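You operate a simulated robot arm through the tools that you are given. There is no shell and no other tool. Be economical: measure what you need, move in short steps, check, and stop when the job is done.

You are at the controls of a simulated robot arm. One attempt, no reset.

Task
Take the soap bottle and leave it on the top of the low table.
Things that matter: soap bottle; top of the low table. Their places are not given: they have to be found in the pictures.

It is judged by the outcome, as a careful person would: the job done as asked, and still so three seconds after it is handed in. It fails if anything else is knocked over, pushed out of place, dropped, spilled or broken.

Robot
A 6-joint arm with a two-finger parallel gripper, fixed in place. Base frame: the origin is at the foot of the arm, x ahead of it, y to its left, z up. Units: mm, rad, N and s.
Its first joint turns from -1.152 to 1.152 rad. Payload 2.7 kg.
Tool frame: the origin (TCP) lies between the finger pads and is the grasp point; the fingertips stand 23 mm ahead of it; z points along the fingers, y is the line along which they close. Largest opening 94 mm; finger width 38, thickness 10; the body of the gripper, 54 by 96 mm, starts 39 mm behind the TCP.
Orientation is that of the tool frame in the base frame, as [roll, pitch, yaw] about the fixed x, y, z axes, in that order (R = Rz(yaw) Ry(pitch) Rx(roll)). With the fingers straight down and closing along the base's y, the tool's x points along the base's -x, its y along +y and its z along -z.

Tools
- The arm moves only by the tool move_arm. Its argument "motion" is one flat list of numbers, 7 for each row, row after row: the turn, a rotation vector about the tool's x, y, z in units of 6 degrees (1.0 is 6 degrees), then the shift along the tool's x, y, z in units of 30 mm (1.0 is 30 mm), then the gripper command, from -1 (fully open) to 1 (shut), values between in proportion. In form: [rx, ry, rz, tx, ty, tz, gripper, rx, ry, rz, tx, ty, tz, gripper, ...]. A call has 1 to 10 rows; each row shifts and turns the commanded pose from where the row before left it, along the tool's axes as they then stand. A call with a number of a shift or a turn outside -1 to 1 is refused whole. Each row takes 0.2 s and may step no farther than 50 mm and 0.15 rad from the row before; otherwise, or with a gripper value out of range, the whole call is refused. Where a pose cannot be reached the arm comes as near as it can. A force on the tool above 40 N (or 10 N above the force at the start of the call, whichever is more), or a blocked arm, ends the call early, and 0.2 s more pass. The fingers move at their own pace (about 45 mm/s each) and stop on an object; they squeeze with about 25 N. The grip force told is the motor's: it shows also when the fingers shut on nothing. Time passes only in rows, and 0.2 s behind the last, so rows that do not move let the fingers close. The reply holds the time, the measured pose of the TCP, the force on the tool along the base axes, the opening and the grip force, in the units named above and with some noise, and new pictures: "show" is both (left out), scene, wrist or none.
- Cameras (640 x 400 px; columns grow to the right, rows downward): "scene" is fixed at [92.7, -450.1, 1393.9]; the picture's right is [0.71, -0.71, 0.00], its down [-0.50, -0.50, -0.71] and it looks along [0.50, 0.50, -0.70] (base axes); focal length 314 px, centre (320, 200). "wrist" rides on the gripper at [-39, 0, -44] in the tool frame; the picture's right is [0.00, -1.00, 0.00], its down [0.97, 0.00, -0.24] and it looks along [0.24, 0.00, 0.97] (tool axes); focal length 218 px, centre (320, 200).
- measure_at(camera, pixels): there is no depth. For up to 12 entries [column, row, z] of the newest picture of that camera ("zoom" is the newest enlarged one), the place [x, y] in the base frame at which the ray of that pixel passes the height z, good to about 2 mm, but the place of the scene camera against the robot may be out by one fixed shift of up to 25 mm in any direction. The clock stands still meanwhile.
- close_up(camera, box): a new picture of the part [left, top, right, bottom] of that camera's present view, enlarged. The clock stands still meanwhile.
- close_job(): hands the job in; it is judged then, once.

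Keep the steps short. Do not move on a guess: measure, check each grasp and each placing, and mend mistakes. In all there are 60 turns and 120 pictures (those below and enlarged ones count). Leave the gripper open and the arm clear of the work at the hand-in unless told otherwise, and finish with a single line.

The tools are called after "Emit:" as name(argument=value, ...) on one line, values as JSON. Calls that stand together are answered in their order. move_arm: Moves the arm, as the interface text tells. Its arguments: {"type":"object","properties":{"motion":{"type":"array"},"show":{"type":"string","enum":["both","scene","wrist","none"]}},"required":["motion"]} The other tools are called the same way: measure_at (camera, pixels) gives the place at which the rays of pixels pass given heights; close_up (camera, box) takes an enlarged picture of a part of a camera's view; close_job () hands the job in.

At the start:

```text
t: 0.0
position: [451.8, -147.4, 1074.1]
tool_rot: [3.141, 0.0, 3.139]
ft_force: [-0.6, -0.6, 0.4]
finger_gap: 93.9
grasp_force: 0.0
```

scene: 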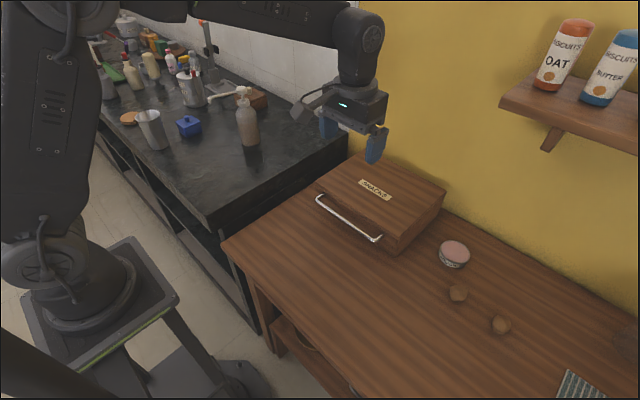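
wrist: 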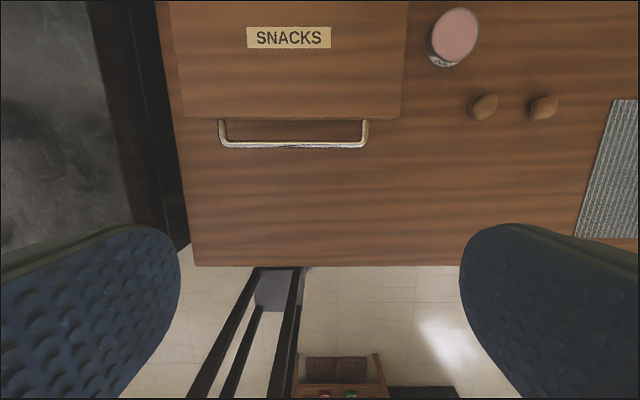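

I see a pump bottle at about (247,120) on the dark counter and a wooden table at the right. I'll enlarge both views to identify the bottle and find the low table.

Emit:
close_up(camera="scene", box=[80, 0, 400, 200])

Emit:
close_up(camera="scene", box=[200, 200, 520, 400])

Emit:
close_up(camera="wrist", box=[160, 230, 480, 400])

Emit:
measure_at(camera="scene", pixels=[[250, 143, 800], [223, 240, 800], [210, 222, 800], [345, 135, 800], [365, 160, 800], [380, 240, 800], [455, 262, 800], [188, 133, 800]])

```text
2.00 times, centred on (240, 100) of scene
```

zoom: 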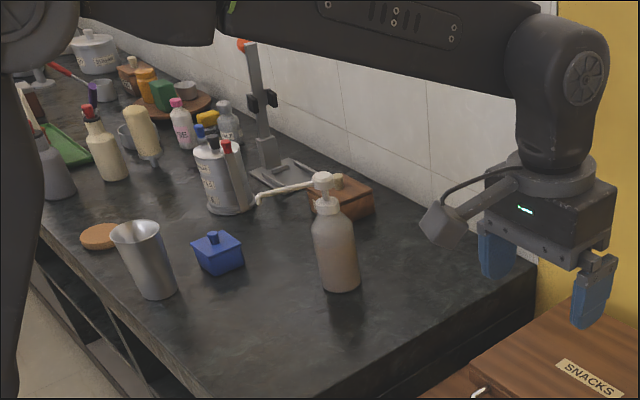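

```text
2.00 times, centred on (360, 300) of scene
```

zoom: 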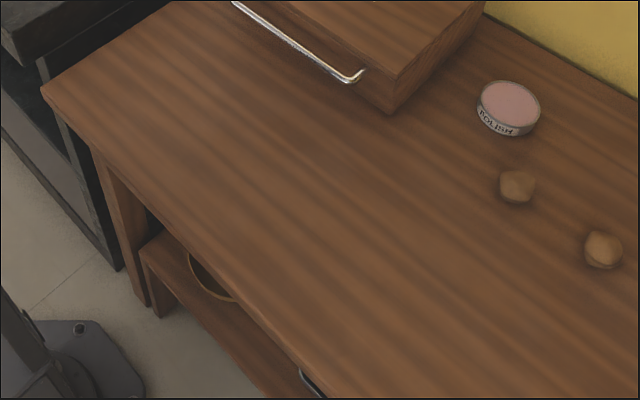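

```text
2.00 times, centred on (320, 315) of wrist
```

zoom: 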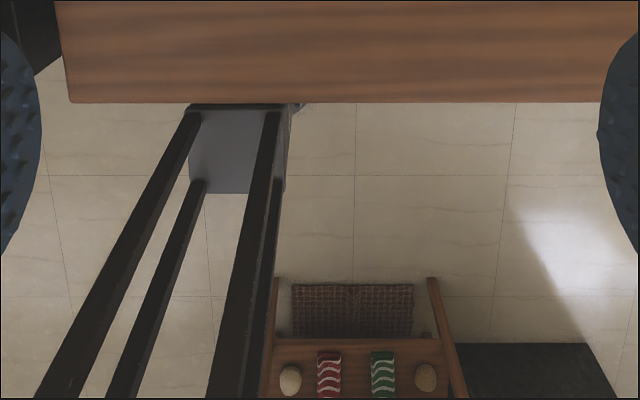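

```text
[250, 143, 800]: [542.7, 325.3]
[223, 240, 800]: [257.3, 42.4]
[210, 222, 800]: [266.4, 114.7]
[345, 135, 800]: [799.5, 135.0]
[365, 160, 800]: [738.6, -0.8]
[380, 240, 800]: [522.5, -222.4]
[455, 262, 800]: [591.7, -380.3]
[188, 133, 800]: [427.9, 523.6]
```

The bottle at (247,120) with the pump looks like the soap bottle, and the brown table, lower than the dark counter, looks like the low table. I'll find its height by comparing the two cameras.

Emit:
measure_at(camera="wrist", pixels=[[193, 266, 800], [193, 266, 700], [193, 266, 600], [486, 107, 800], [486, 107, 700], [486, 107, 600], [543, 108, 800], [543, 108, 700], [543, 108, 600]])

Emit:
measure_at(camera="scene", pixels=[[222, 244, 800], [222, 244, 700], [222, 244, 600], [458, 293, 800], [458, 293, 700], [458, 293, 600], [501, 325, 800], [501, 325, 700], [501, 325, 600]])

Emit:
close_up(camera="scene", box=[200, 70, 300, 170])

```text
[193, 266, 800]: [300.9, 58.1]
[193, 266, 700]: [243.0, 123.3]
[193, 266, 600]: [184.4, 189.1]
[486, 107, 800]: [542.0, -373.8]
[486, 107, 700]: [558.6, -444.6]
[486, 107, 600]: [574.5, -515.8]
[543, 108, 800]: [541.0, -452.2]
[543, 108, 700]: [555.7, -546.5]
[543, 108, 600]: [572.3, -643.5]
```

```text
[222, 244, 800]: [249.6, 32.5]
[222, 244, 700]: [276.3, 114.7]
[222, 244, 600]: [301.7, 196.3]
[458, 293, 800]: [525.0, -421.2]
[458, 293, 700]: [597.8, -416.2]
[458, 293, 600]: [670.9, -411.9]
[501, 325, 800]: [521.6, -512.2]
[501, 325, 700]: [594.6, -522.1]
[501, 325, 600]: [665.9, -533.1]
```

```text
4.00 times, centred on (250, 120) of scene
```

zoom: 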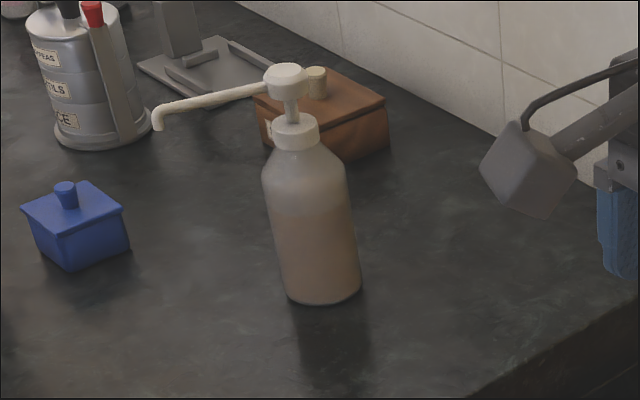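

From the geometry: the bottle stands near (545, 325), with its base at z≈800, its top at z≈988 and a body about 60 mm wide. Its spout points toward -x. The wooden table is near z≈735. A top-down grasp would put the palm onto the pump, so I'll take the body from the side with a near-horizontal tool. First I'll yaw 30° to the left and shift toward the bottle's azimuth, staying high.

Emit:
move_arm(motion=[0, 0, -1, 0, 0, 0, -1, 0, 0, -1, 0, 0, 0, -1, 0, 0, -1, 0, 0, 0, -1, 0, 0, -1, 0, 0, 0, -1, 0, 0, -1, 0, 0, 0, -1], show="none")

Emit:
move_arm(motion=[0, 0, 0, -0.38, 1, 0, -1, 0, 0, 0, -0.38, 1, 0, -1, 0, 0, 0, -0.38, 1, 0, -1, 0, 0, 0, -0.38, 1, 0, -1, 0, 0, 0, -0.38, 1, 0, -1, 0, 0, 0, -0.38, 1, 0, -1, 0, 0, 0, -0.38, 1, 0, -1, 0, 0, 0, -0.38, 1, 0, -1, 0, 0, 0, -0.38, 1, 0, -1, 0, 0, 0, -0.38, 1, 0, -1])

```text
t: 1.2
position: [449.7, -147.2, 1073.3]
tool_rot: [-3.141, 0.001, -2.618]
ft_force: [-0.1, 0.3, 0.1]
finger_gap: 93.9
grasp_force: 0.1
```

```text
t: 3.4
position: [400.5, 171.1, 1073.9]
tool_rot: [-3.141, -0.002, -2.619]
ft_force: [1.1, -0.8, -0.2]
finger_gap: 94.3
grasp_force: 0.1
```

scene: 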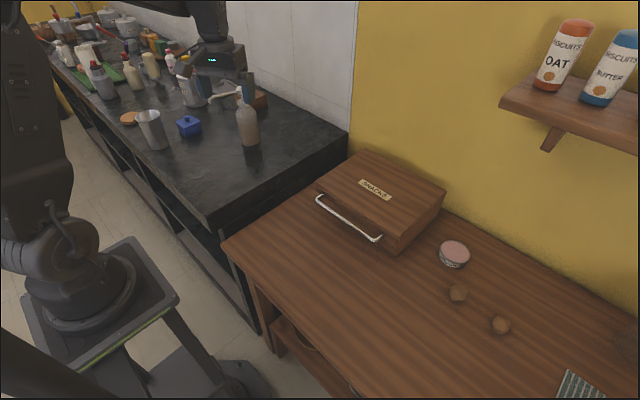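
wrist: 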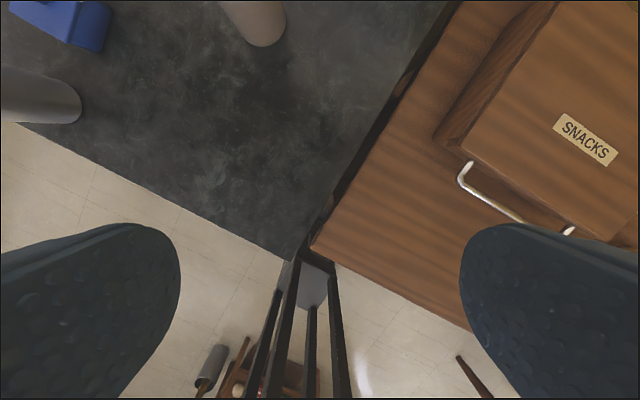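

The bottle's foot now shows in the wrist view near (263,40). I'll measure it there, together with the tumbler and the table corner.

Emit:
measure_at(camera="wrist", pixels=[[265, 47, 800], [243, 37, 800], [287, 27, 800], [78, 108, 800], [285, 258, 800], [312, 252, 740], [312, 252, 720], [468, 165, 800], [468, 165, 760], [435, 135, 740]])

Emit:
measure_at(camera="scene", pixels=[[251, 146, 800], [222, 242, 740], [222, 242, 720], [208, 222, 800], [381, 238, 800], [381, 238, 760], [318, 199, 800], [318, 199, 760], [160, 148, 800]])

Emit:
close_up(camera="wrist", box=[180, 0, 340, 100])

```text
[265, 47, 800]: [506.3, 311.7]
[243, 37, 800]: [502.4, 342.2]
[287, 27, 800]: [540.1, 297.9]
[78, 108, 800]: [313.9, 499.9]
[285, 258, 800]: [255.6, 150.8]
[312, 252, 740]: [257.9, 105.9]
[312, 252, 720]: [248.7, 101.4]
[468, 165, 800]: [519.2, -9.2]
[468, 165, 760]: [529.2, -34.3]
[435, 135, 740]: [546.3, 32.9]
```

```text
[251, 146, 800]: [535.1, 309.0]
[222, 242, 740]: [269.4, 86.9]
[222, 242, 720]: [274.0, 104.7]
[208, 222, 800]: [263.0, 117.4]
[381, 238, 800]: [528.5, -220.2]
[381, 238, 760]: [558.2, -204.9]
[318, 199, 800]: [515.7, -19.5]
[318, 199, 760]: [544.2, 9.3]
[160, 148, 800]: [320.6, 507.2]
```

```text
4.00 times, centred on (260, 50) of wrist
```

zoom: 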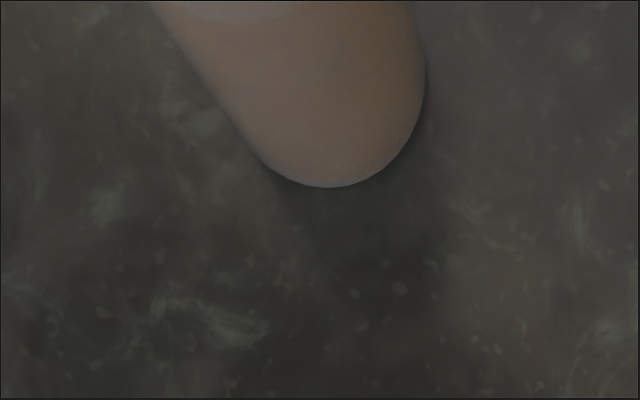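

Emit:
measure_at(camera="wrist", pixels=[[265.75, 25, 800], [262.5, 46.8, 800], [286.7, 21.5, 800], [246.5, 40, 800]])

Emit:
measure_at(camera="scene", pixels=[[250.75, 142.5, 800]])

```text
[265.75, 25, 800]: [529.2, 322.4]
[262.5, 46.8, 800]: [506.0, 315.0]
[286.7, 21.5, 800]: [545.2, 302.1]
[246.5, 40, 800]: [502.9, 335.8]
```

```text
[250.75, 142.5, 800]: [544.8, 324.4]
```

The wrist view puts the bottle centre at about (530, 322), radius about 27. Next I'll shift 66 mm sideways to line up with it while pitching the tool toward horizontal, still at z≈1074 and 190 mm short of the bottle.

Emit:
move_arm(motion=[0, -1, 0, 0, 0.22, 0, -1, 0, -1, 0, 0, 0.22, 0, -1, 0, -1, 0, 0, 0.22, 0, -1, 0, -1, 0, 0, 0.22, 0, -1, 0, -1, 0, 0, 0.22, 0, -1, 0, -1, 0, 0, 0.22, 0, -1, 0, -1, 0, 0, 0.22, 0, -1, 0, -1, 0, 0, 0.22, 0, -1, 0, -1, 0, 0, 0.22, 0, -1, 0, -1, 0, 0, 0.22, 0, -1])

```text
t: 5.6
position: [384.9, 230.5, 1092.7]
tool_rot: [-3.08, 0.86, -2.641]
ft_force: [0.4, 0.0, 0.2]
finger_gap: 94.2
grasp_force: 0.1
out of reach, approached as far as the arm can: row 8, 9, 10
```

scene: 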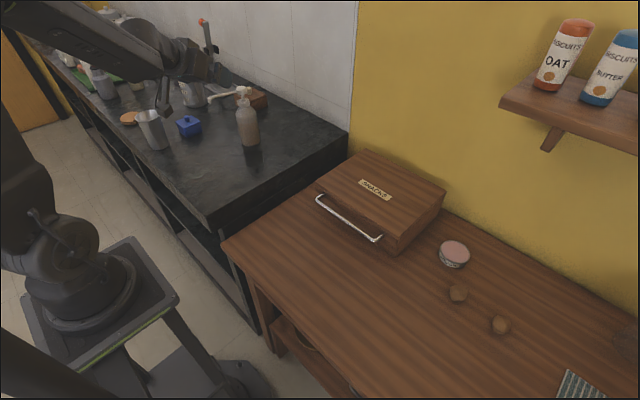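
wrist: 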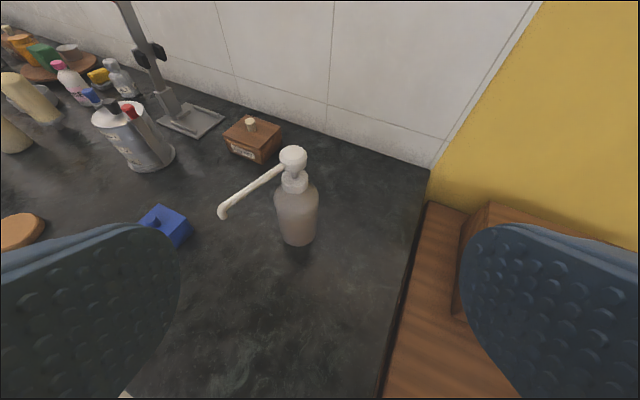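

The pitch stopped at about 49° because the arm is folded too close to its base. I'll move outward at this height (90 mm, well above the bottle) and try to pitch further there.

Emit:
move_arm(motion=[0, 0, 0, -0.656, 0, 0.755, -1, 0, 0, 0, -0.656, 0, 0.755, -1, 0, 0, 0, -0.656, 0, 0.755, -1, 0, -1, 0, 0, 0, 0, -1, 0, -1, 0, 0, 0, 0, -1])

```text
t: 6.8
position: [469.9, 280.7, 1106.2]
tool_rot: [-3.046, 0.986, -2.629]
ft_force: [0.3, -0.7, 0.4]
finger_gap: 94.2
grasp_force: 0.0
out of reach, approached as far as the arm can: row 4, 5
```

scene: 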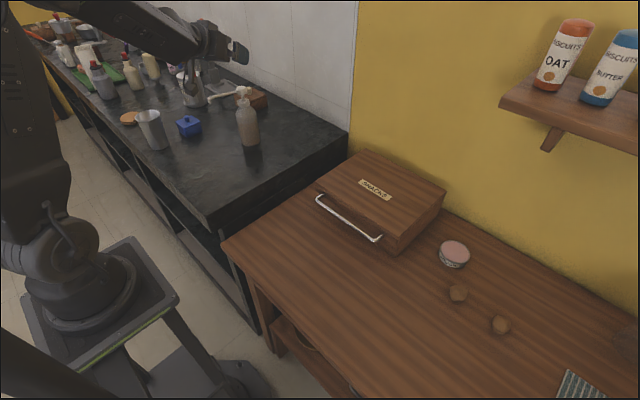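
wrist: 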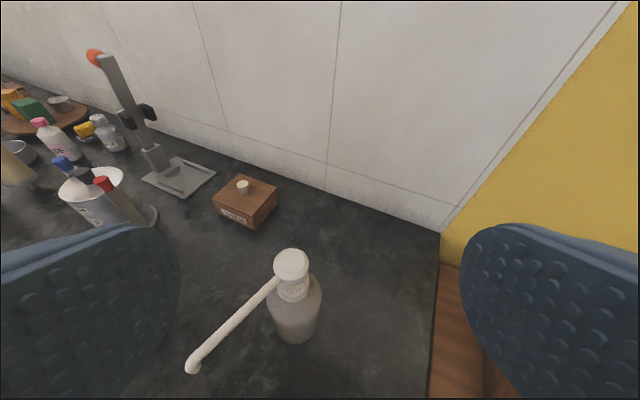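

The wrist can't pitch further outward. A vertical grasp on the collar and pump head from above looks better, with the fingers straddling the spout. I need exact heights, so I'll enlarge the wrist view and measure the head, collar and spout.

Emit:
close_up(camera="wrist", box=[176, 230, 368, 350])

Emit:
measure_at(camera="wrist", pixels=[[291, 258, 970], [291, 258, 990], [291, 258, 1010], [192, 368, 950], [192, 368, 970], [296, 330, 800], [310, 325, 800], [293, 291, 920], [293, 291, 940]])

```text
3.33 times, centred on (272, 290) of wrist
```

zoom: 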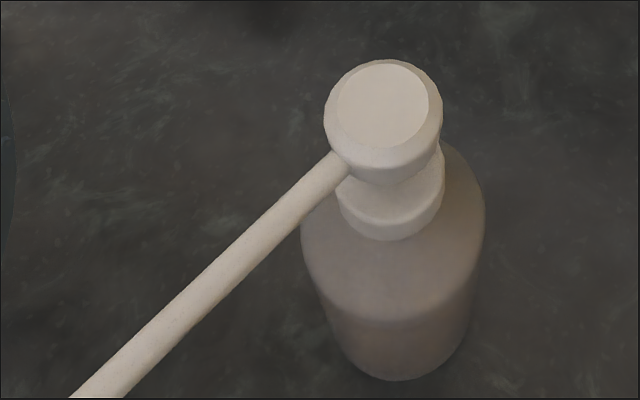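

```text
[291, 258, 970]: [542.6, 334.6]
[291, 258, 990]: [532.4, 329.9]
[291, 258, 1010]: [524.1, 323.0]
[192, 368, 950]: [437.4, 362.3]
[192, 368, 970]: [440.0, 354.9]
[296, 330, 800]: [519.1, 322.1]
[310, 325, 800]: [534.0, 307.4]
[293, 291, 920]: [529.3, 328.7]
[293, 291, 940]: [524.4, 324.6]
```

The axis is near (530, 326). The head top is at z≈992, the collar spans z≈931–947 and is 33 mm wide, and the spout points at azimuth ≈160°. I'll return the tool to vertical at this height, then turn it so the fingers close across the spout.

Emit:
move_arm(motion=[0, 1, 0, 0, 0, 0, -1, 0, 1, 0, 0, 0, 0, -1, 0, 1, 0, 0, 0, 0, -1, 0, 1, 0, 0, 0, 0, -1, 0, 1, 0, 0, 0, 0, -1, 0, 1, 0, 0, 0, 0, -1, 0, 1, 0, 0, 0, 0, -1, 0, 1, 0, 0, 0, 0, -1, 0, 1, 0, 0, 0, 0, -1, 0, 0.4, 0, 0, 0, 0, -1], show="none")

Emit:
move_arm(motion=[0, 0, 1, 0, 0, 0, -1, 0, 0, 1, 0, 0, 0, -1, 0, 0, 1, 0, 0, 0, -1, 0, 0, 1, 0, 0, 0, -1, 0, 0, 1, 0, 0, 0, -1, 0, 0, 1, 0, 0, 0, -1, 0, 0, 1, 0, 0, 0, -1, 0, 0, 0, 0, 0, 0, -1])

```text
t: 9.0
position: [477.1, 281.4, 1113.9]
tool_rot: [-3.076, 0.131, -2.718]
ft_force: [-0.4, -0.6, 0.3]
finger_gap: 93.7
grasp_force: 0.1
out of reach, approached as far as the arm can: row 1, 2
```

```text
t: 10.8
position: [477.5, 280.9, 1115.0]
tool_rot: [3.099, 0.141, 2.821]
ft_force: [0.8, -0.1, -0.4]
finger_gap: 94.2
grasp_force: 0.0
```

scene: 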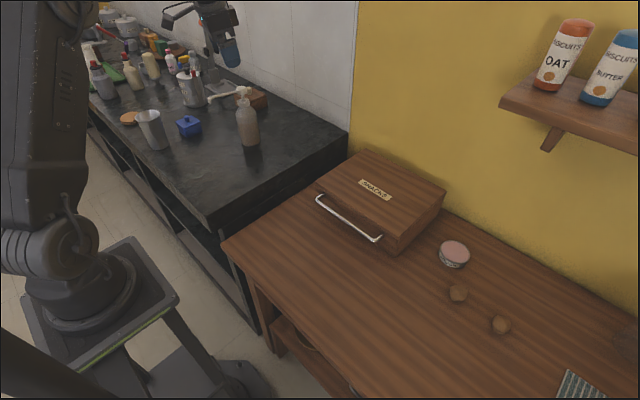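
wrist: 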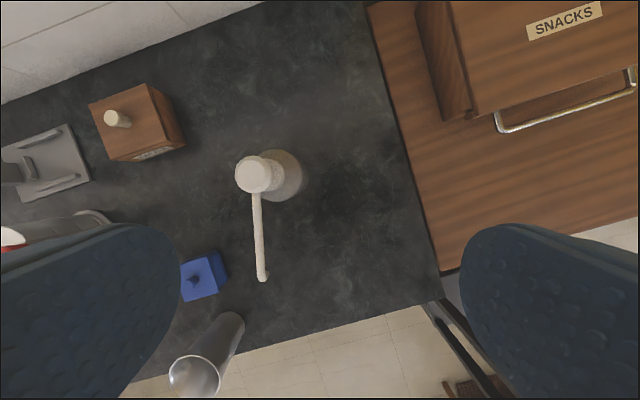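

The spout runs straight along the tool's x, which is the alignment I want. I'll remove the small remaining tilt (pitch 0.14, roll -0.04) and re-measure.

Emit:
move_arm(motion=[0.2, 0.68, 0, 0, 0, 0, -1, 0.2, 0.67, 0, 0, 0, 0, -1, 0, 0, 0, 0, 0, 0, -1], show="wrist")

Emit:
close_up(camera="wrist", box=[180, 90, 372, 210])

```text
t: 11.6
position: [478.4, 281.1, 1114.7]
tool_rot: [-3.141, 0.001, 2.825]
ft_force: [0.6, -0.5, 0.5]
finger_gap: 94.3
grasp_force: 0.0
```

wrist: 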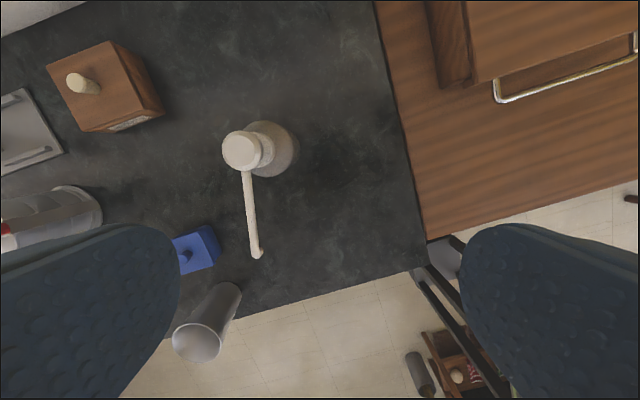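

```text
3.33 times, centred on (276, 150) of wrist
```

zoom: 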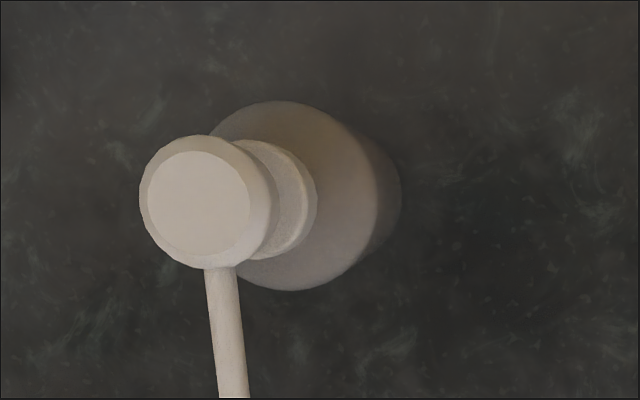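

Emit:
measure_at(camera="zoom", pixels=[[200, 203, 985], [200, 203, 992], [200, 203, 1000], [258, 198, 940], [258, 198, 948], [317, 190, 948], [278, 200, 985], [139, 200, 985], [205, 203, 985], [228, 330, 975]])

```text
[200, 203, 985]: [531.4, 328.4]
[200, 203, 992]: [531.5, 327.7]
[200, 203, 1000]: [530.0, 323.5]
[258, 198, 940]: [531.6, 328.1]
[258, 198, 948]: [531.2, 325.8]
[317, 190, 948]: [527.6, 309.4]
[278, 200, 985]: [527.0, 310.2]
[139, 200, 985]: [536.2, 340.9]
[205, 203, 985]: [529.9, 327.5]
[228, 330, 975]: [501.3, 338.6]
```

The axis is confirmed at (531, 326.5) by both the head and the collar. I'll move over it at this height.

Emit:
move_arm(motion=[0, 0, 0, -0.398, 0.661, 0, -1, 0, 0, 0, -0.398, 0.661, 0, -1, 0, 0, 0, -0.398, 0.661, 0, -1, 0, 0, 0, 0, 0, 0, -1], show="wrist")

```text
t: 12.6
position: [512.9, 313.1, 1110.1]
tool_rot: [3.141, 0.0, 2.828]
ft_force: [0.0, 0.6, -0.4]
finger_gap: 94.1
grasp_force: 0.0
out of reach, approached as far as the arm can: row 3
```

wrist: 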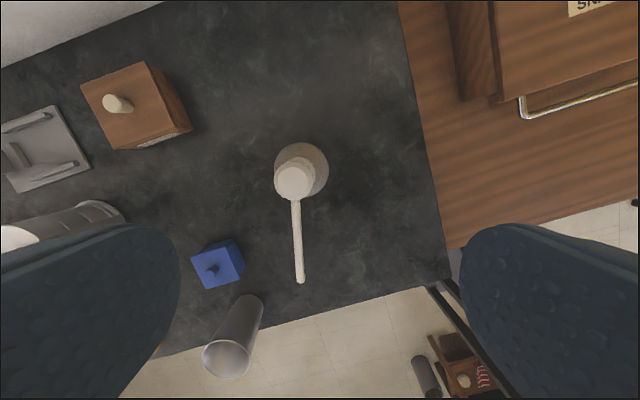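

The reach falls short at this height (radius 601). I'll descend to z≈1045, where the fingertips are still above the head, and then finish the shift.

Emit:
move_arm(motion=[0, 0, 0, 0, 0, 1, -1, 0, 0, 0, 0, 0, 1, -1, 0, 0, 0, 0, 0, 0.15, -1, 0, 0, 0, 0, 0, 0, -1], show="none")

```text
t: 13.6
position: [513.9, 312.5, 1046.6]
tool_rot: [-3.141, -0.001, 2.825]
ft_force: [-0.2, 0.0, 0.6]
finger_gap: 93.9
grasp_force: 0.0
```

Emit:
move_arm(motion=[0, 0, 0, -0.2, 0.31, 0, -1, 0, 0, 0, -0.2, 0.31, 0, -1, 0, 0, 0, 0, 0, 0, -1], show="both")

```text
t: 14.4
position: [529.6, 326.3, 1045.9]
tool_rot: [3.141, -0.001, 2.828]
ft_force: [0.6, -0.5, -0.5]
finger_gap: 93.9
grasp_force: 0.0
```

scene: 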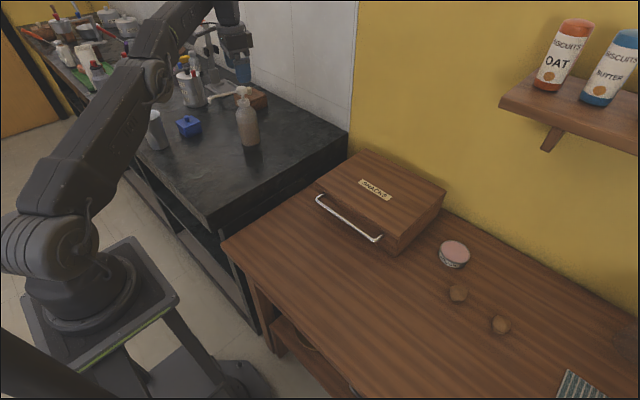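
wrist: 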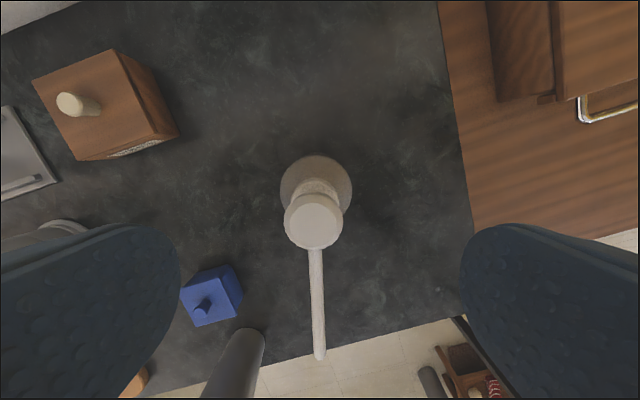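

Emit:
measure_at(camera="wrist", pixels=[[313, 218, 980], [313, 218, 990], [313, 218, 1000], [284, 218, 985], [343, 218, 985], [318, 190, 948], [318, 190, 935]])

Emit:
close_up(camera="wrist", box=[240, 140, 400, 240])

```text
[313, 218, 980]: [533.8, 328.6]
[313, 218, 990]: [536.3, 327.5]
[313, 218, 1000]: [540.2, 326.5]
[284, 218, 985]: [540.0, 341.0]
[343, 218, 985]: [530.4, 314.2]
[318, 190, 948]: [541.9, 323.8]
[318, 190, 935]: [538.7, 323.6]
```

```text
4.00 times, centred on (320, 190) of wrist
```

zoom: 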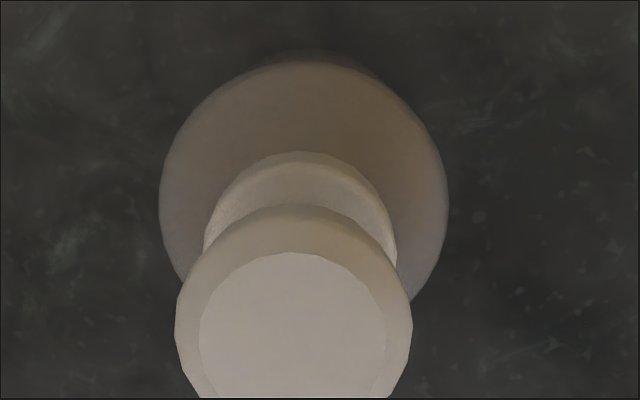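

The head is at about (532, 328), nearly centred under the tool. The rim is 32 mm wide and well inside the open fingers. I'll nudge 2 mm and descend to z≈962, leaving the palm just above the head.

Emit:
move_arm(motion=[0, 0, 0, -0.06, 0.08, 0.7, -1, 0, 0, 0, 0, 0, 0.8, -1, 0, 0, 0, 0, 0, 0.8, -1, 0, 0, 0, 0, 0, 0.5, -1, 0, 0, 0, 0, 0, 0, -1], show="both")

Emit:
close_up(camera="scene", box=[190, 50, 310, 150])

```text
t: 15.6
position: [532.6, 327.3, 960.1]
tool_rot: [-3.141, 0.0, 2.827]
ft_force: [-0.3, 1.0, 0.7]
finger_gap: 94.2
grasp_force: 0.1
```

scene: 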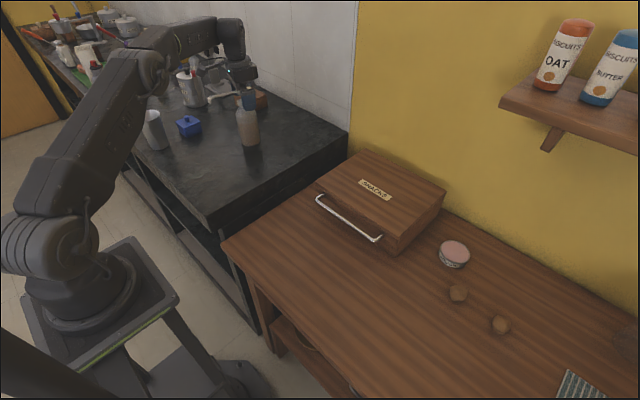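
wrist: 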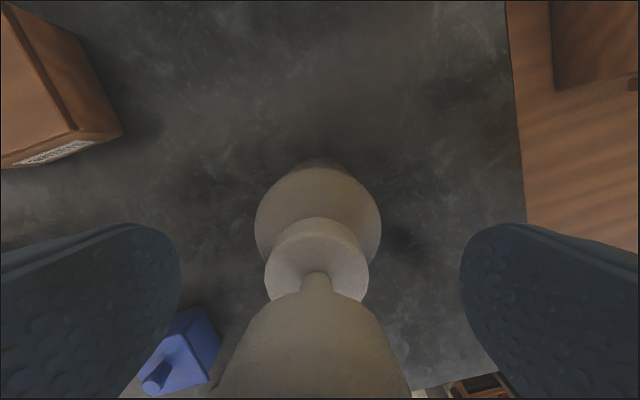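

```text
4.00 times, centred on (250, 100) of scene
```

zoom: 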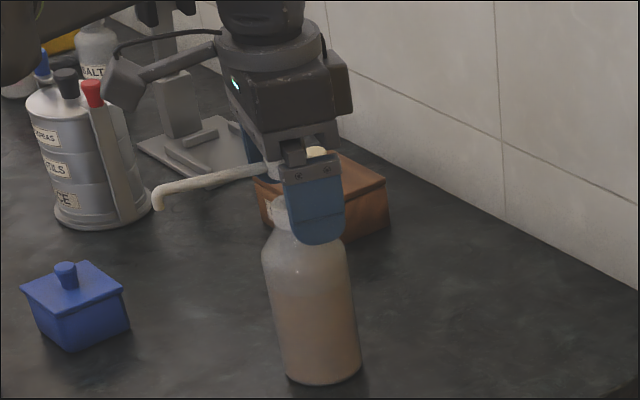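

The fingers straddle the collar and nothing touches. The collar's top rim computes to z≈944 and the fingertips are at 937. I'll lower about 4 mm more and close.

Emit:
move_arm(motion=[0, 0, 0, 0, 0, 0.14, -1, 0, 0, 0, 0, 0, 0, -1], show="none")

Emit:
move_arm(motion=[0, 0, 0, 0, 0, 0, 1, 0, 0, 0, 0, 0, 0, 1, 0, 0, 0, 0, 0, 0, 1, 0, 0, 0, 0, 0, 0, 1, 0, 0, 0, 0, 0, 0, 1, 0, 0, 0, 0, 0, 0, 1], show="both")

Emit:
close_up(camera="scene", box=[190, 50, 310, 150])

```text
t: 16.2
position: [532.4, 327.9, 956.8]
tool_rot: [-3.141, 0.0, 2.826]
ft_force: [-0.3, -0.8, -0.9]
finger_gap: 94.0
grasp_force: 0.0
```

```text
t: 17.6
position: [531.8, 328.3, 959.9]
tool_rot: [3.142, 0.0, 2.826]
ft_force: [0.7, 1.5, 1.4]
finger_gap: 40.7
grasp_force: 24.6
```

scene: 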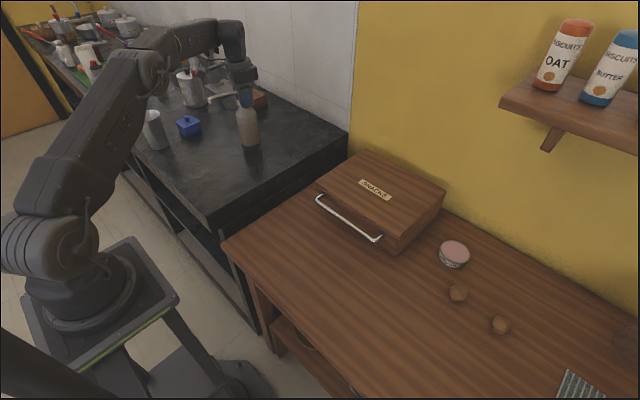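
wrist: 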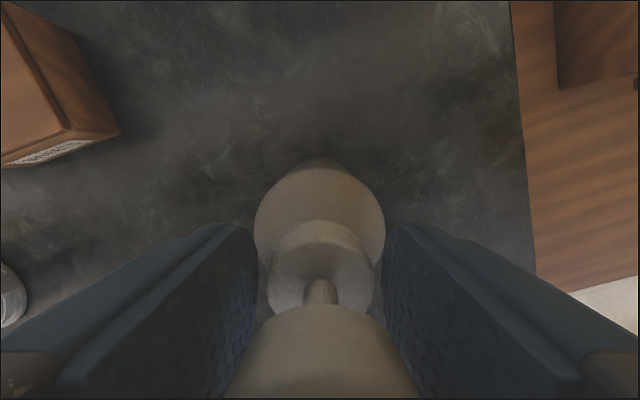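

```text
4.00 times, centred on (250, 100) of scene
```

zoom: 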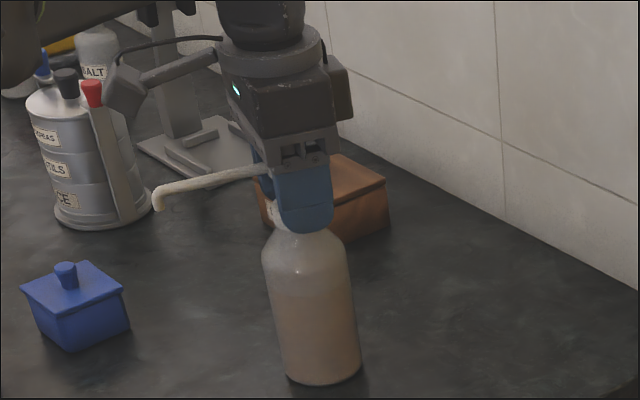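

The grip reads 24.6 N with a 40.7 mm gap, so the pads hold the pump head above the collar. I'll lift 20 mm gently to test the hold.

Emit:
move_arm(motion=[0, 0, 0, 0, 0, -0.2, 1, 0, 0, 0, 0, 0, -0.2, 1, 0, 0, 0, 0, 0, -0.3, 1, 0, 0, 0, 0, 0, 0, 1], show="both")

Emit:
close_up(camera="scene", box=[190, 50, 310, 150])

```text
t: 18.6
position: [531.8, 327.7, 978.1]
tool_rot: [-3.141, 0.003, 2.826]
ft_force: [0.2, 0.2, -4.3]
finger_gap: 40.6
grasp_force: 24.8
```

scene: 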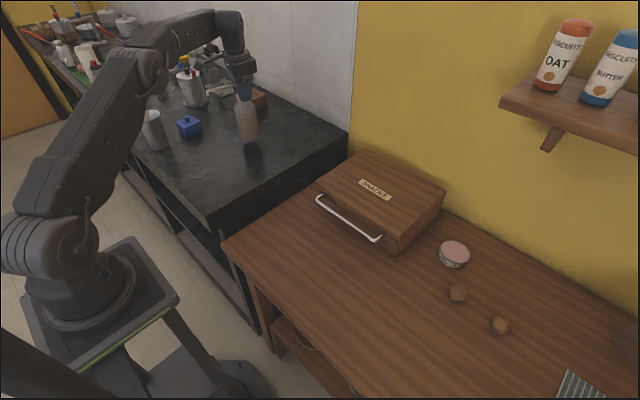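
wrist: 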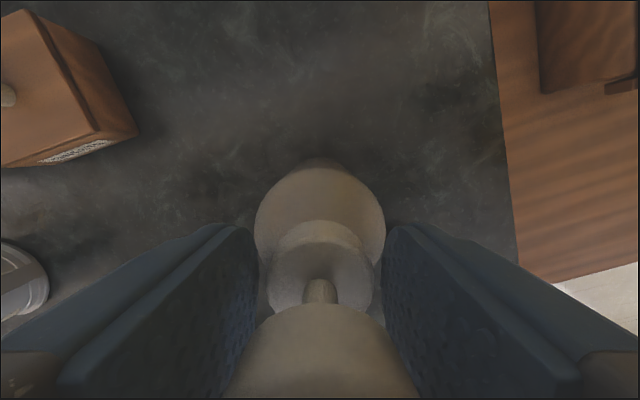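

```text
4.00 times, centred on (250, 100) of scene
```

zoom: 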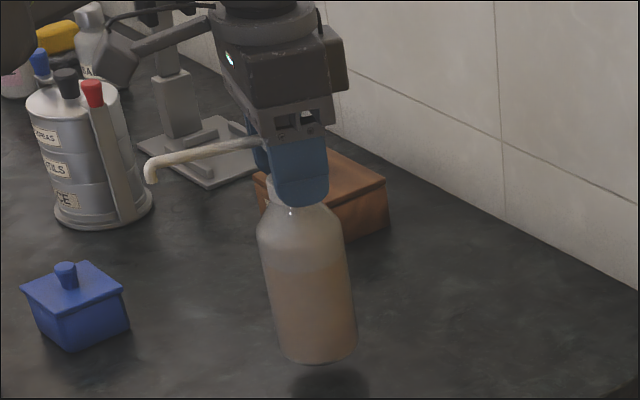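

The lift held: 4.3 N of weight, the bottle clear of the counter, and the grip steady. The bottle's foot is 158 mm below the TCP. The box top is near z≈835, so I'll raise the foot to about 880 and carry the bottle toward the free area of the low table near (420, -300).

Emit:
move_arm(motion=[0, 0, 0, 0, 0, -0.7, 1, 0, 0, 0, 0, 0, -0.7, 1, 0, 0, 0, 0, 0, -0.7, 1, 0, 0, 0, -0.08, -0.5, 0, 1, 0, 0, 0, -0.142, -1, 0, 1, 0, 0, 0, -0.142, -1, 0, 1, 0, 0, 0, -0.142, -1, 0, 1, 0, 0, 0, -0.142, -1, 0, 1, 0, 0, 0, -0.142, -1, 0, 1, 0, 0, 0, -0.142, -1, 0, 1], show="scene")

```text
t: 20.8
position: [494.6, 132.7, 1041.1]
tool_rot: [3.142, 0.0, 2.828]
ft_force: [-0.2, 0.2, -3.8]
finger_gap: 37.5
grasp_force: 24.7
out of reach, approached as far as the arm can: row 3
```

scene: 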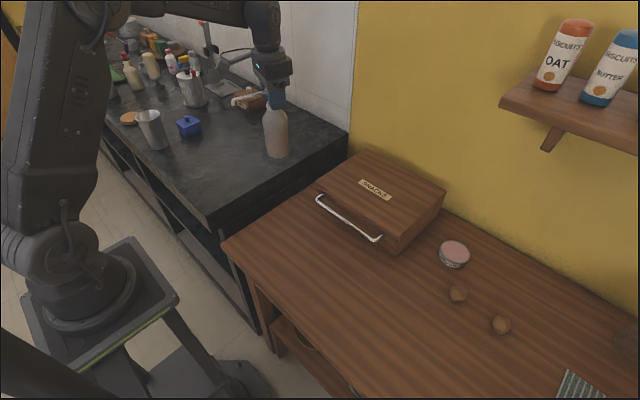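

The gap dropped from 40.6 to 37.5 mm, which may be slip. I'll check closely before going on, while still above the counter.

Emit:
close_up(camera="scene", box=[210, 60, 330, 160])

Emit:
close_up(camera="wrist", box=[160, 120, 480, 400])

```text
4.00 times, centred on (270, 110) of scene
```

zoom: 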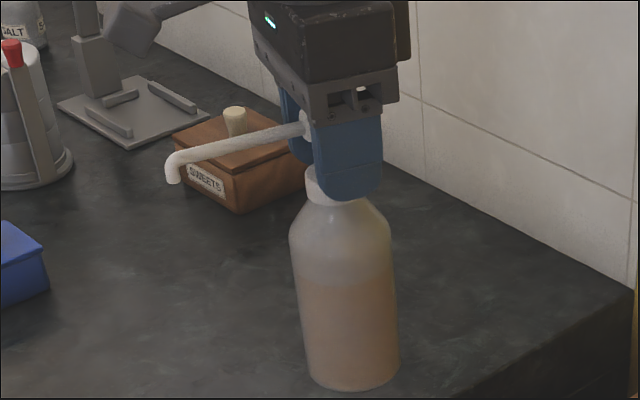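

```text
1.43 times, centred on (320, 260) of wrist
```

zoom: 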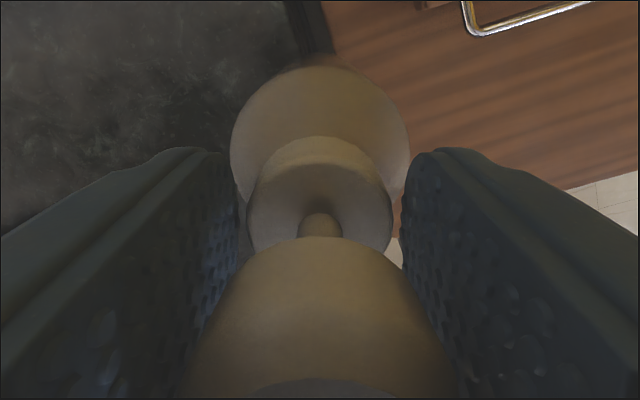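

The bottle has slid a few mm down in the pads because the head is tapered. I'll set it back on the open counter, 70 mm in from the edge, and re-grip deeper. I'm moving gently.

Emit:
move_arm(motion=[0, 0, 0, 0, 0.2, 0.15, 1, 0, 0, 0, 0, 0.35, 0.25, 1, 0, 0, 0, 0, 0.4, 0.3, 1, 0, 0, 0, 0, 0.4, 0.3, 1, 0, 0, 0, 0, 0.4, 0.3, 1, 0, 0, 0, 0, 0.35, 0.3, 1, 0, 0, 0, 0, 0.2, 0.2, 1, 0, 0, 0, 0, 0, 0.1, 1, 0, 0, 0, 0, 0, 0, 1], show="both")

Emit:
close_up(camera="scene", box=[200, 60, 320, 160])

```text
t: 22.8
position: [517.1, 198.2, 983.1]
tool_rot: [-3.14, 0.002, 2.825]
ft_force: [-0.9, -0.2, -2.7]
finger_gap: 36.4
grasp_force: 25.3
```

scene: 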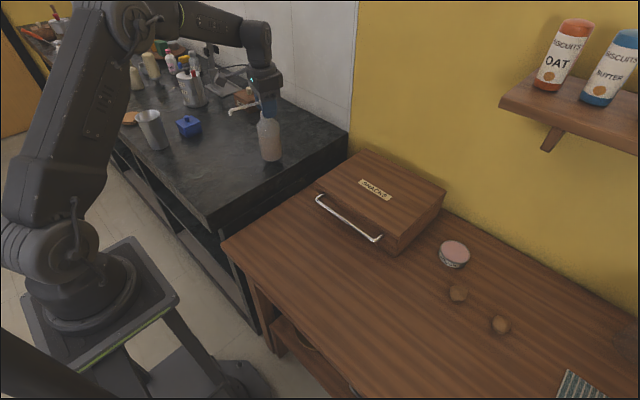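
wrist: 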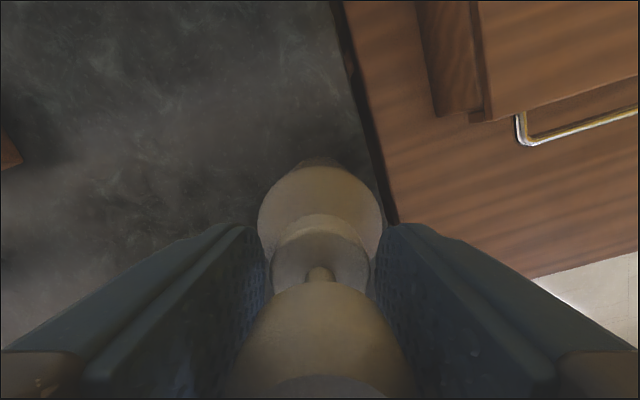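

```text
4.00 times, centred on (260, 110) of scene
```

zoom: 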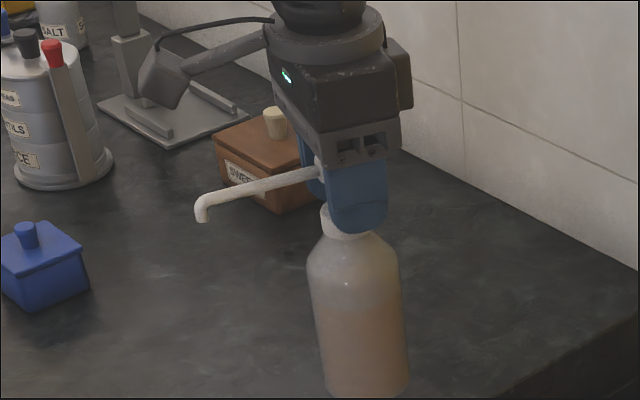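

It is still slowly slipping (gap 36.4). The foot is about 18 mm above the counter, so I'll lower now in small rows until the weight comes off the tool.

Emit:
move_arm(motion=[0, 0, 0, 0, 0, 0.15, 1, 0, 0, 0, 0, 0, 0.15, 1, 0, 0, 0, 0, 0, 0.1, 1, 0, 0, 0, 0, 0, 0, 1], show="scene")

```text
t: 23.8
position: [517.7, 198.5, 971.7]
tool_rot: [3.141, 0.001, 2.827]
ft_force: [-0.4, 0.3, -4.0]
finger_gap: 36.2
grasp_force: 25.5
```

scene: 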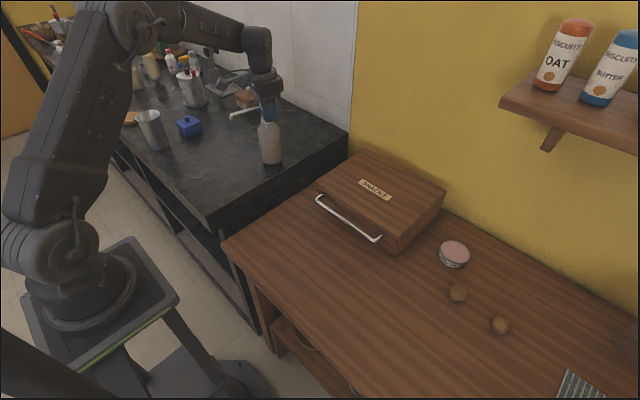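

Emit:
move_arm(motion=[0, 0, 0, 0, 0, 0.1, 1, 0, 0, 0, 0, 0, 0.08, 1, 0, 0, 0, 0, 0, 0, 1], show="none")

```text
t: 24.6
position: [517.3, 198.9, 966.0]
tool_rot: [3.141, 0.0, 2.825]
ft_force: [0.5, -0.4, -3.0]
finger_gap: 36.4
grasp_force: 25.0
```

The tool still carries most of the weight, so I'll keep going in 2 mm steps.

Emit:
move_arm(motion=[0, 0, 0, 0, 0, 0.07, 1, 0, 0, 0, 0, 0, 0, 1], show="none")

Emit:
move_arm(motion=[0, 0, 0, 0, 0, 0.07, 1, 0, 0, 0, 0, 0, 0, 1], show="scene")

Emit:
close_up(camera="scene", box=[210, 80, 330, 180])

```text
t: 25.2
position: [519.3, 199.1, 965.1]
tool_rot: [3.141, 0.0, 2.826]
ft_force: [0.4, -0.3, -3.5]
finger_gap: 36.4
grasp_force: 24.6
```

```text
t: 25.8
position: [519.2, 199.1, 963.8]
tool_rot: [3.14, 0.002, 2.825]
ft_force: [-3.2, 1.5, 11.2]
finger_gap: 36.3
grasp_force: 25.0
```

scene: 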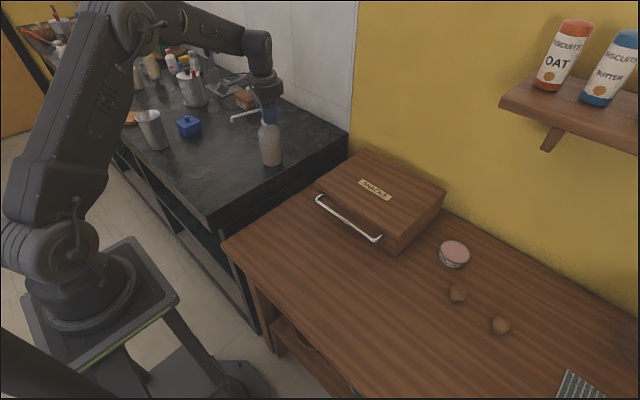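

```text
4.00 times, centred on (270, 130) of scene
```

zoom: 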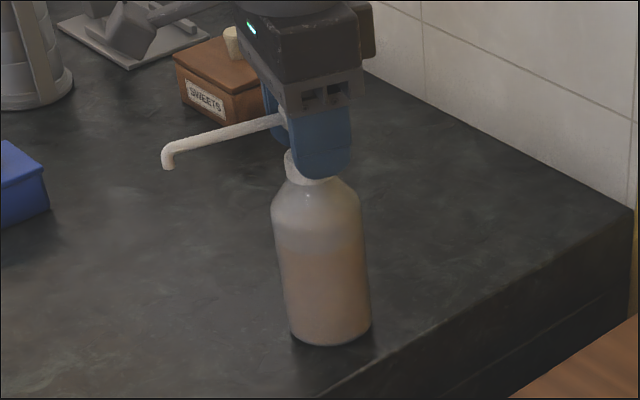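

Contact: +11 N at z 964. The foot is on the counter and the bottle looks upright. I'll release and look.

Emit:
move_arm(motion=[0, 0, 0, 0, 0, -0.03, 1, 0, 0, 0, 0, 0, 0, 0.1, 0, 0, 0, 0, 0, 0, -0.4, 0, 0, 0, 0, 0, 0, -1, 0, 0, 0, 0, 0, 0, -1, 0, 0, 0, 0, 0, 0, -1, 0, 0, 0, 0, 0, 0, -1], show="both")

Emit:
close_up(camera="scene", box=[210, 80, 330, 180])

```text
t: 27.4
position: [518.1, 198.8, 963.1]
tool_rot: [3.14, 0.001, 2.824]
ft_force: [0.8, 0.0, 0.1]
finger_gap: 94.0
grasp_force: 0.1
```

scene: 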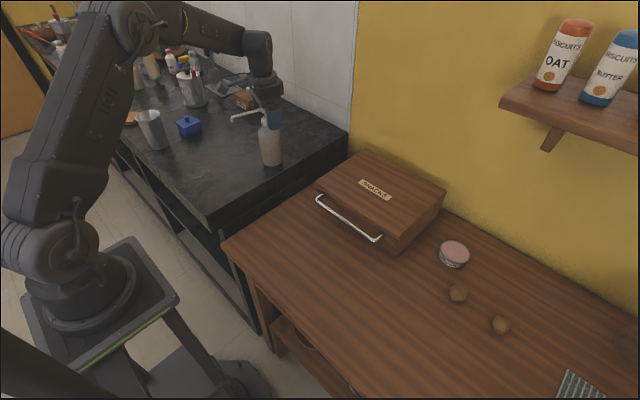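
wrist: 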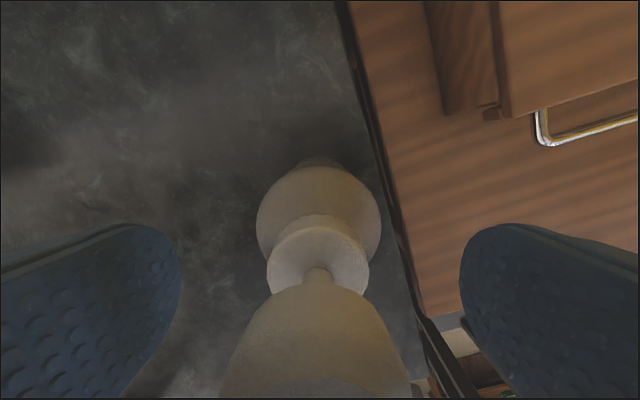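

```text
4.00 times, centred on (270, 130) of scene
```

zoom: 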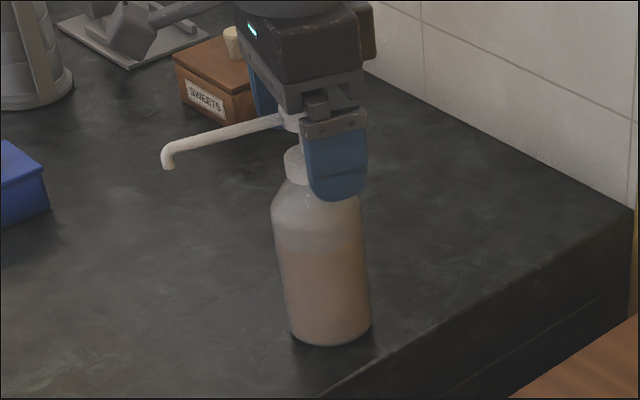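

The bottle is standing steady. Closing at z 957 put the fingertips on the sloping shoulder (about 40 mm wide), and they rode up it to the collar, where the gap stayed at about 36.3 mm. I'll re-close 3 mm higher so only the collar and head are clamped.

Emit:
move_arm(motion=[0, 0, 0, 0, 0, -0.1, -1, 0, 0, 0, 0, 0, 0, -1, 0, 0, 0, 0, 0, 0, 1, 0, 0, 0, 0, 0, 0, 1, 0, 0, 0, 0, 0, 0, 1, 0, 0, 0, 0, 0, 0, 1, 0, 0, 0, 0, 0, 0, 1, 0, 0, 0, 0, 0, 0, 1], show="wrist")

Emit:
close_up(camera="scene", box=[230, 80, 310, 140])

```text
t: 29.2
position: [516.4, 198.5, 966.8]
tool_rot: [3.14, -0.002, 2.827]
ft_force: [0.3, 1.0, 0.5]
finger_gap: 34.3
grasp_force: 25.1
```

wrist: 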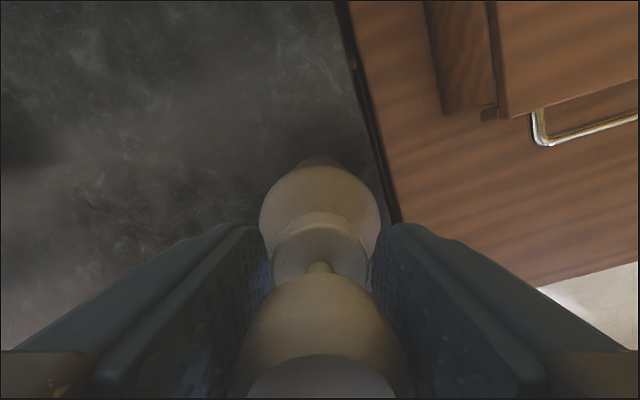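

```text
6.67 times, centred on (270, 110) of scene
```

zoom: 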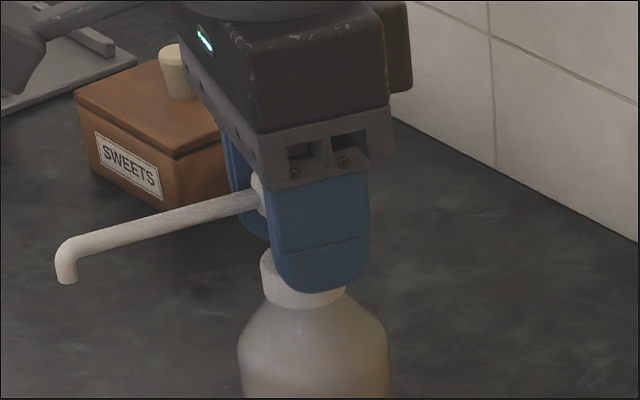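

The gap is now 34.3 mm, matching the collar, and the close-up shows the tips on the collar above the shoulder. Next is a slow test lift.

Emit:
move_arm(motion=[0, 0, 0, 0, 0, -0.1, 1, 0, 0, 0, 0, 0, -0.2, 1, 0, 0, 0, 0, 0, -0.2, 1, 0, 0, 0, 0, 0, 0, 1, 0, 0, 0, 0, 0, 0, 1, 0, 0, 0, 0, 0, 0, 1], show="wrist")

Emit:
close_up(camera="scene", box=[210, 80, 330, 180])

```text
t: 30.6
position: [516.3, 198.4, 981.4]
tool_rot: [-3.141, 0.001, 2.824]
ft_force: [-0.5, -0.5, -3.7]
finger_gap: 34.0
grasp_force: 24.2
```

wrist: 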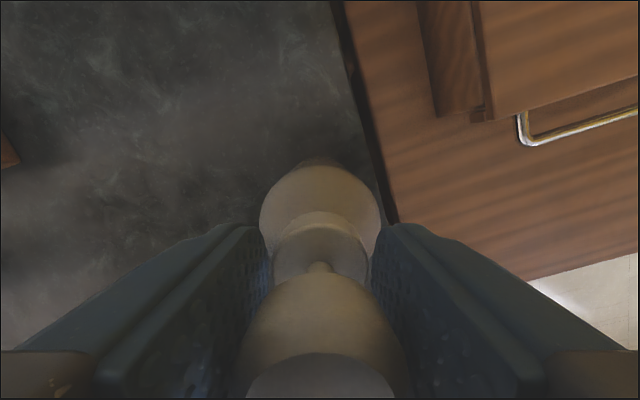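

```text
4.00 times, centred on (270, 130) of scene
```

zoom: 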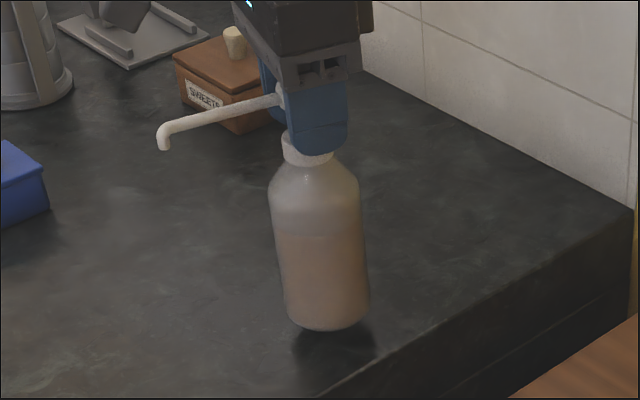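

Stable: gap 34.0, no movement in the pads, and the foot is 166 mm below the TCP. I'll lift about 54 mm and start the carry, ramping gently.

Emit:
move_arm(motion=[0, 0, 0, 0, 0, -0.3, 1, 0, 0, 0, 0, 0, -0.5, 1, 0, 0, 0, 0, 0, -0.6, 1, 0, 0, 0, 0, 0, -0.4, 1, 0, 0, 0, -0.04, -0.3, 0, 1, 0, 0, 0, -0.07, -0.5, 0, 1, 0, 0, 0, -0.09, -0.7, 0, 1, 0, 0, 0, -0.09, -0.7, 0, 1, 0, 0, 0, -0.07, -0.5, 0, 1, 0, 0, 0, -0.03, -0.2, 0, 1], show="both")

```text
t: 32.8
position: [501.4, 111.4, 1035.4]
tool_rot: [3.141, -0.001, 2.825]
ft_force: [0.1, -0.5, -4.0]
finger_gap: 30.4
grasp_force: 25.2
```

scene: 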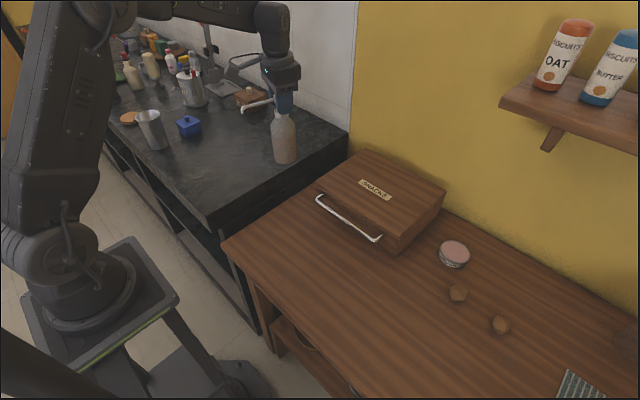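
wrist: 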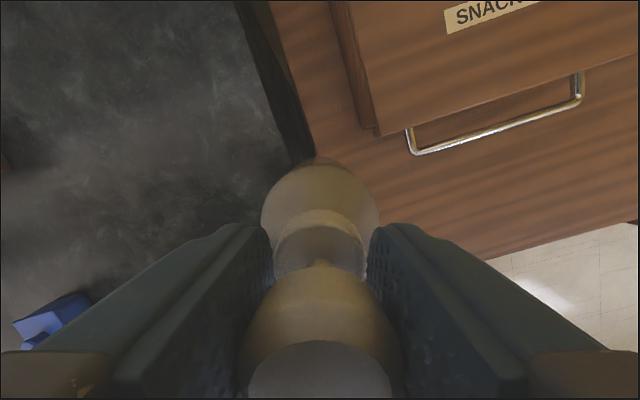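

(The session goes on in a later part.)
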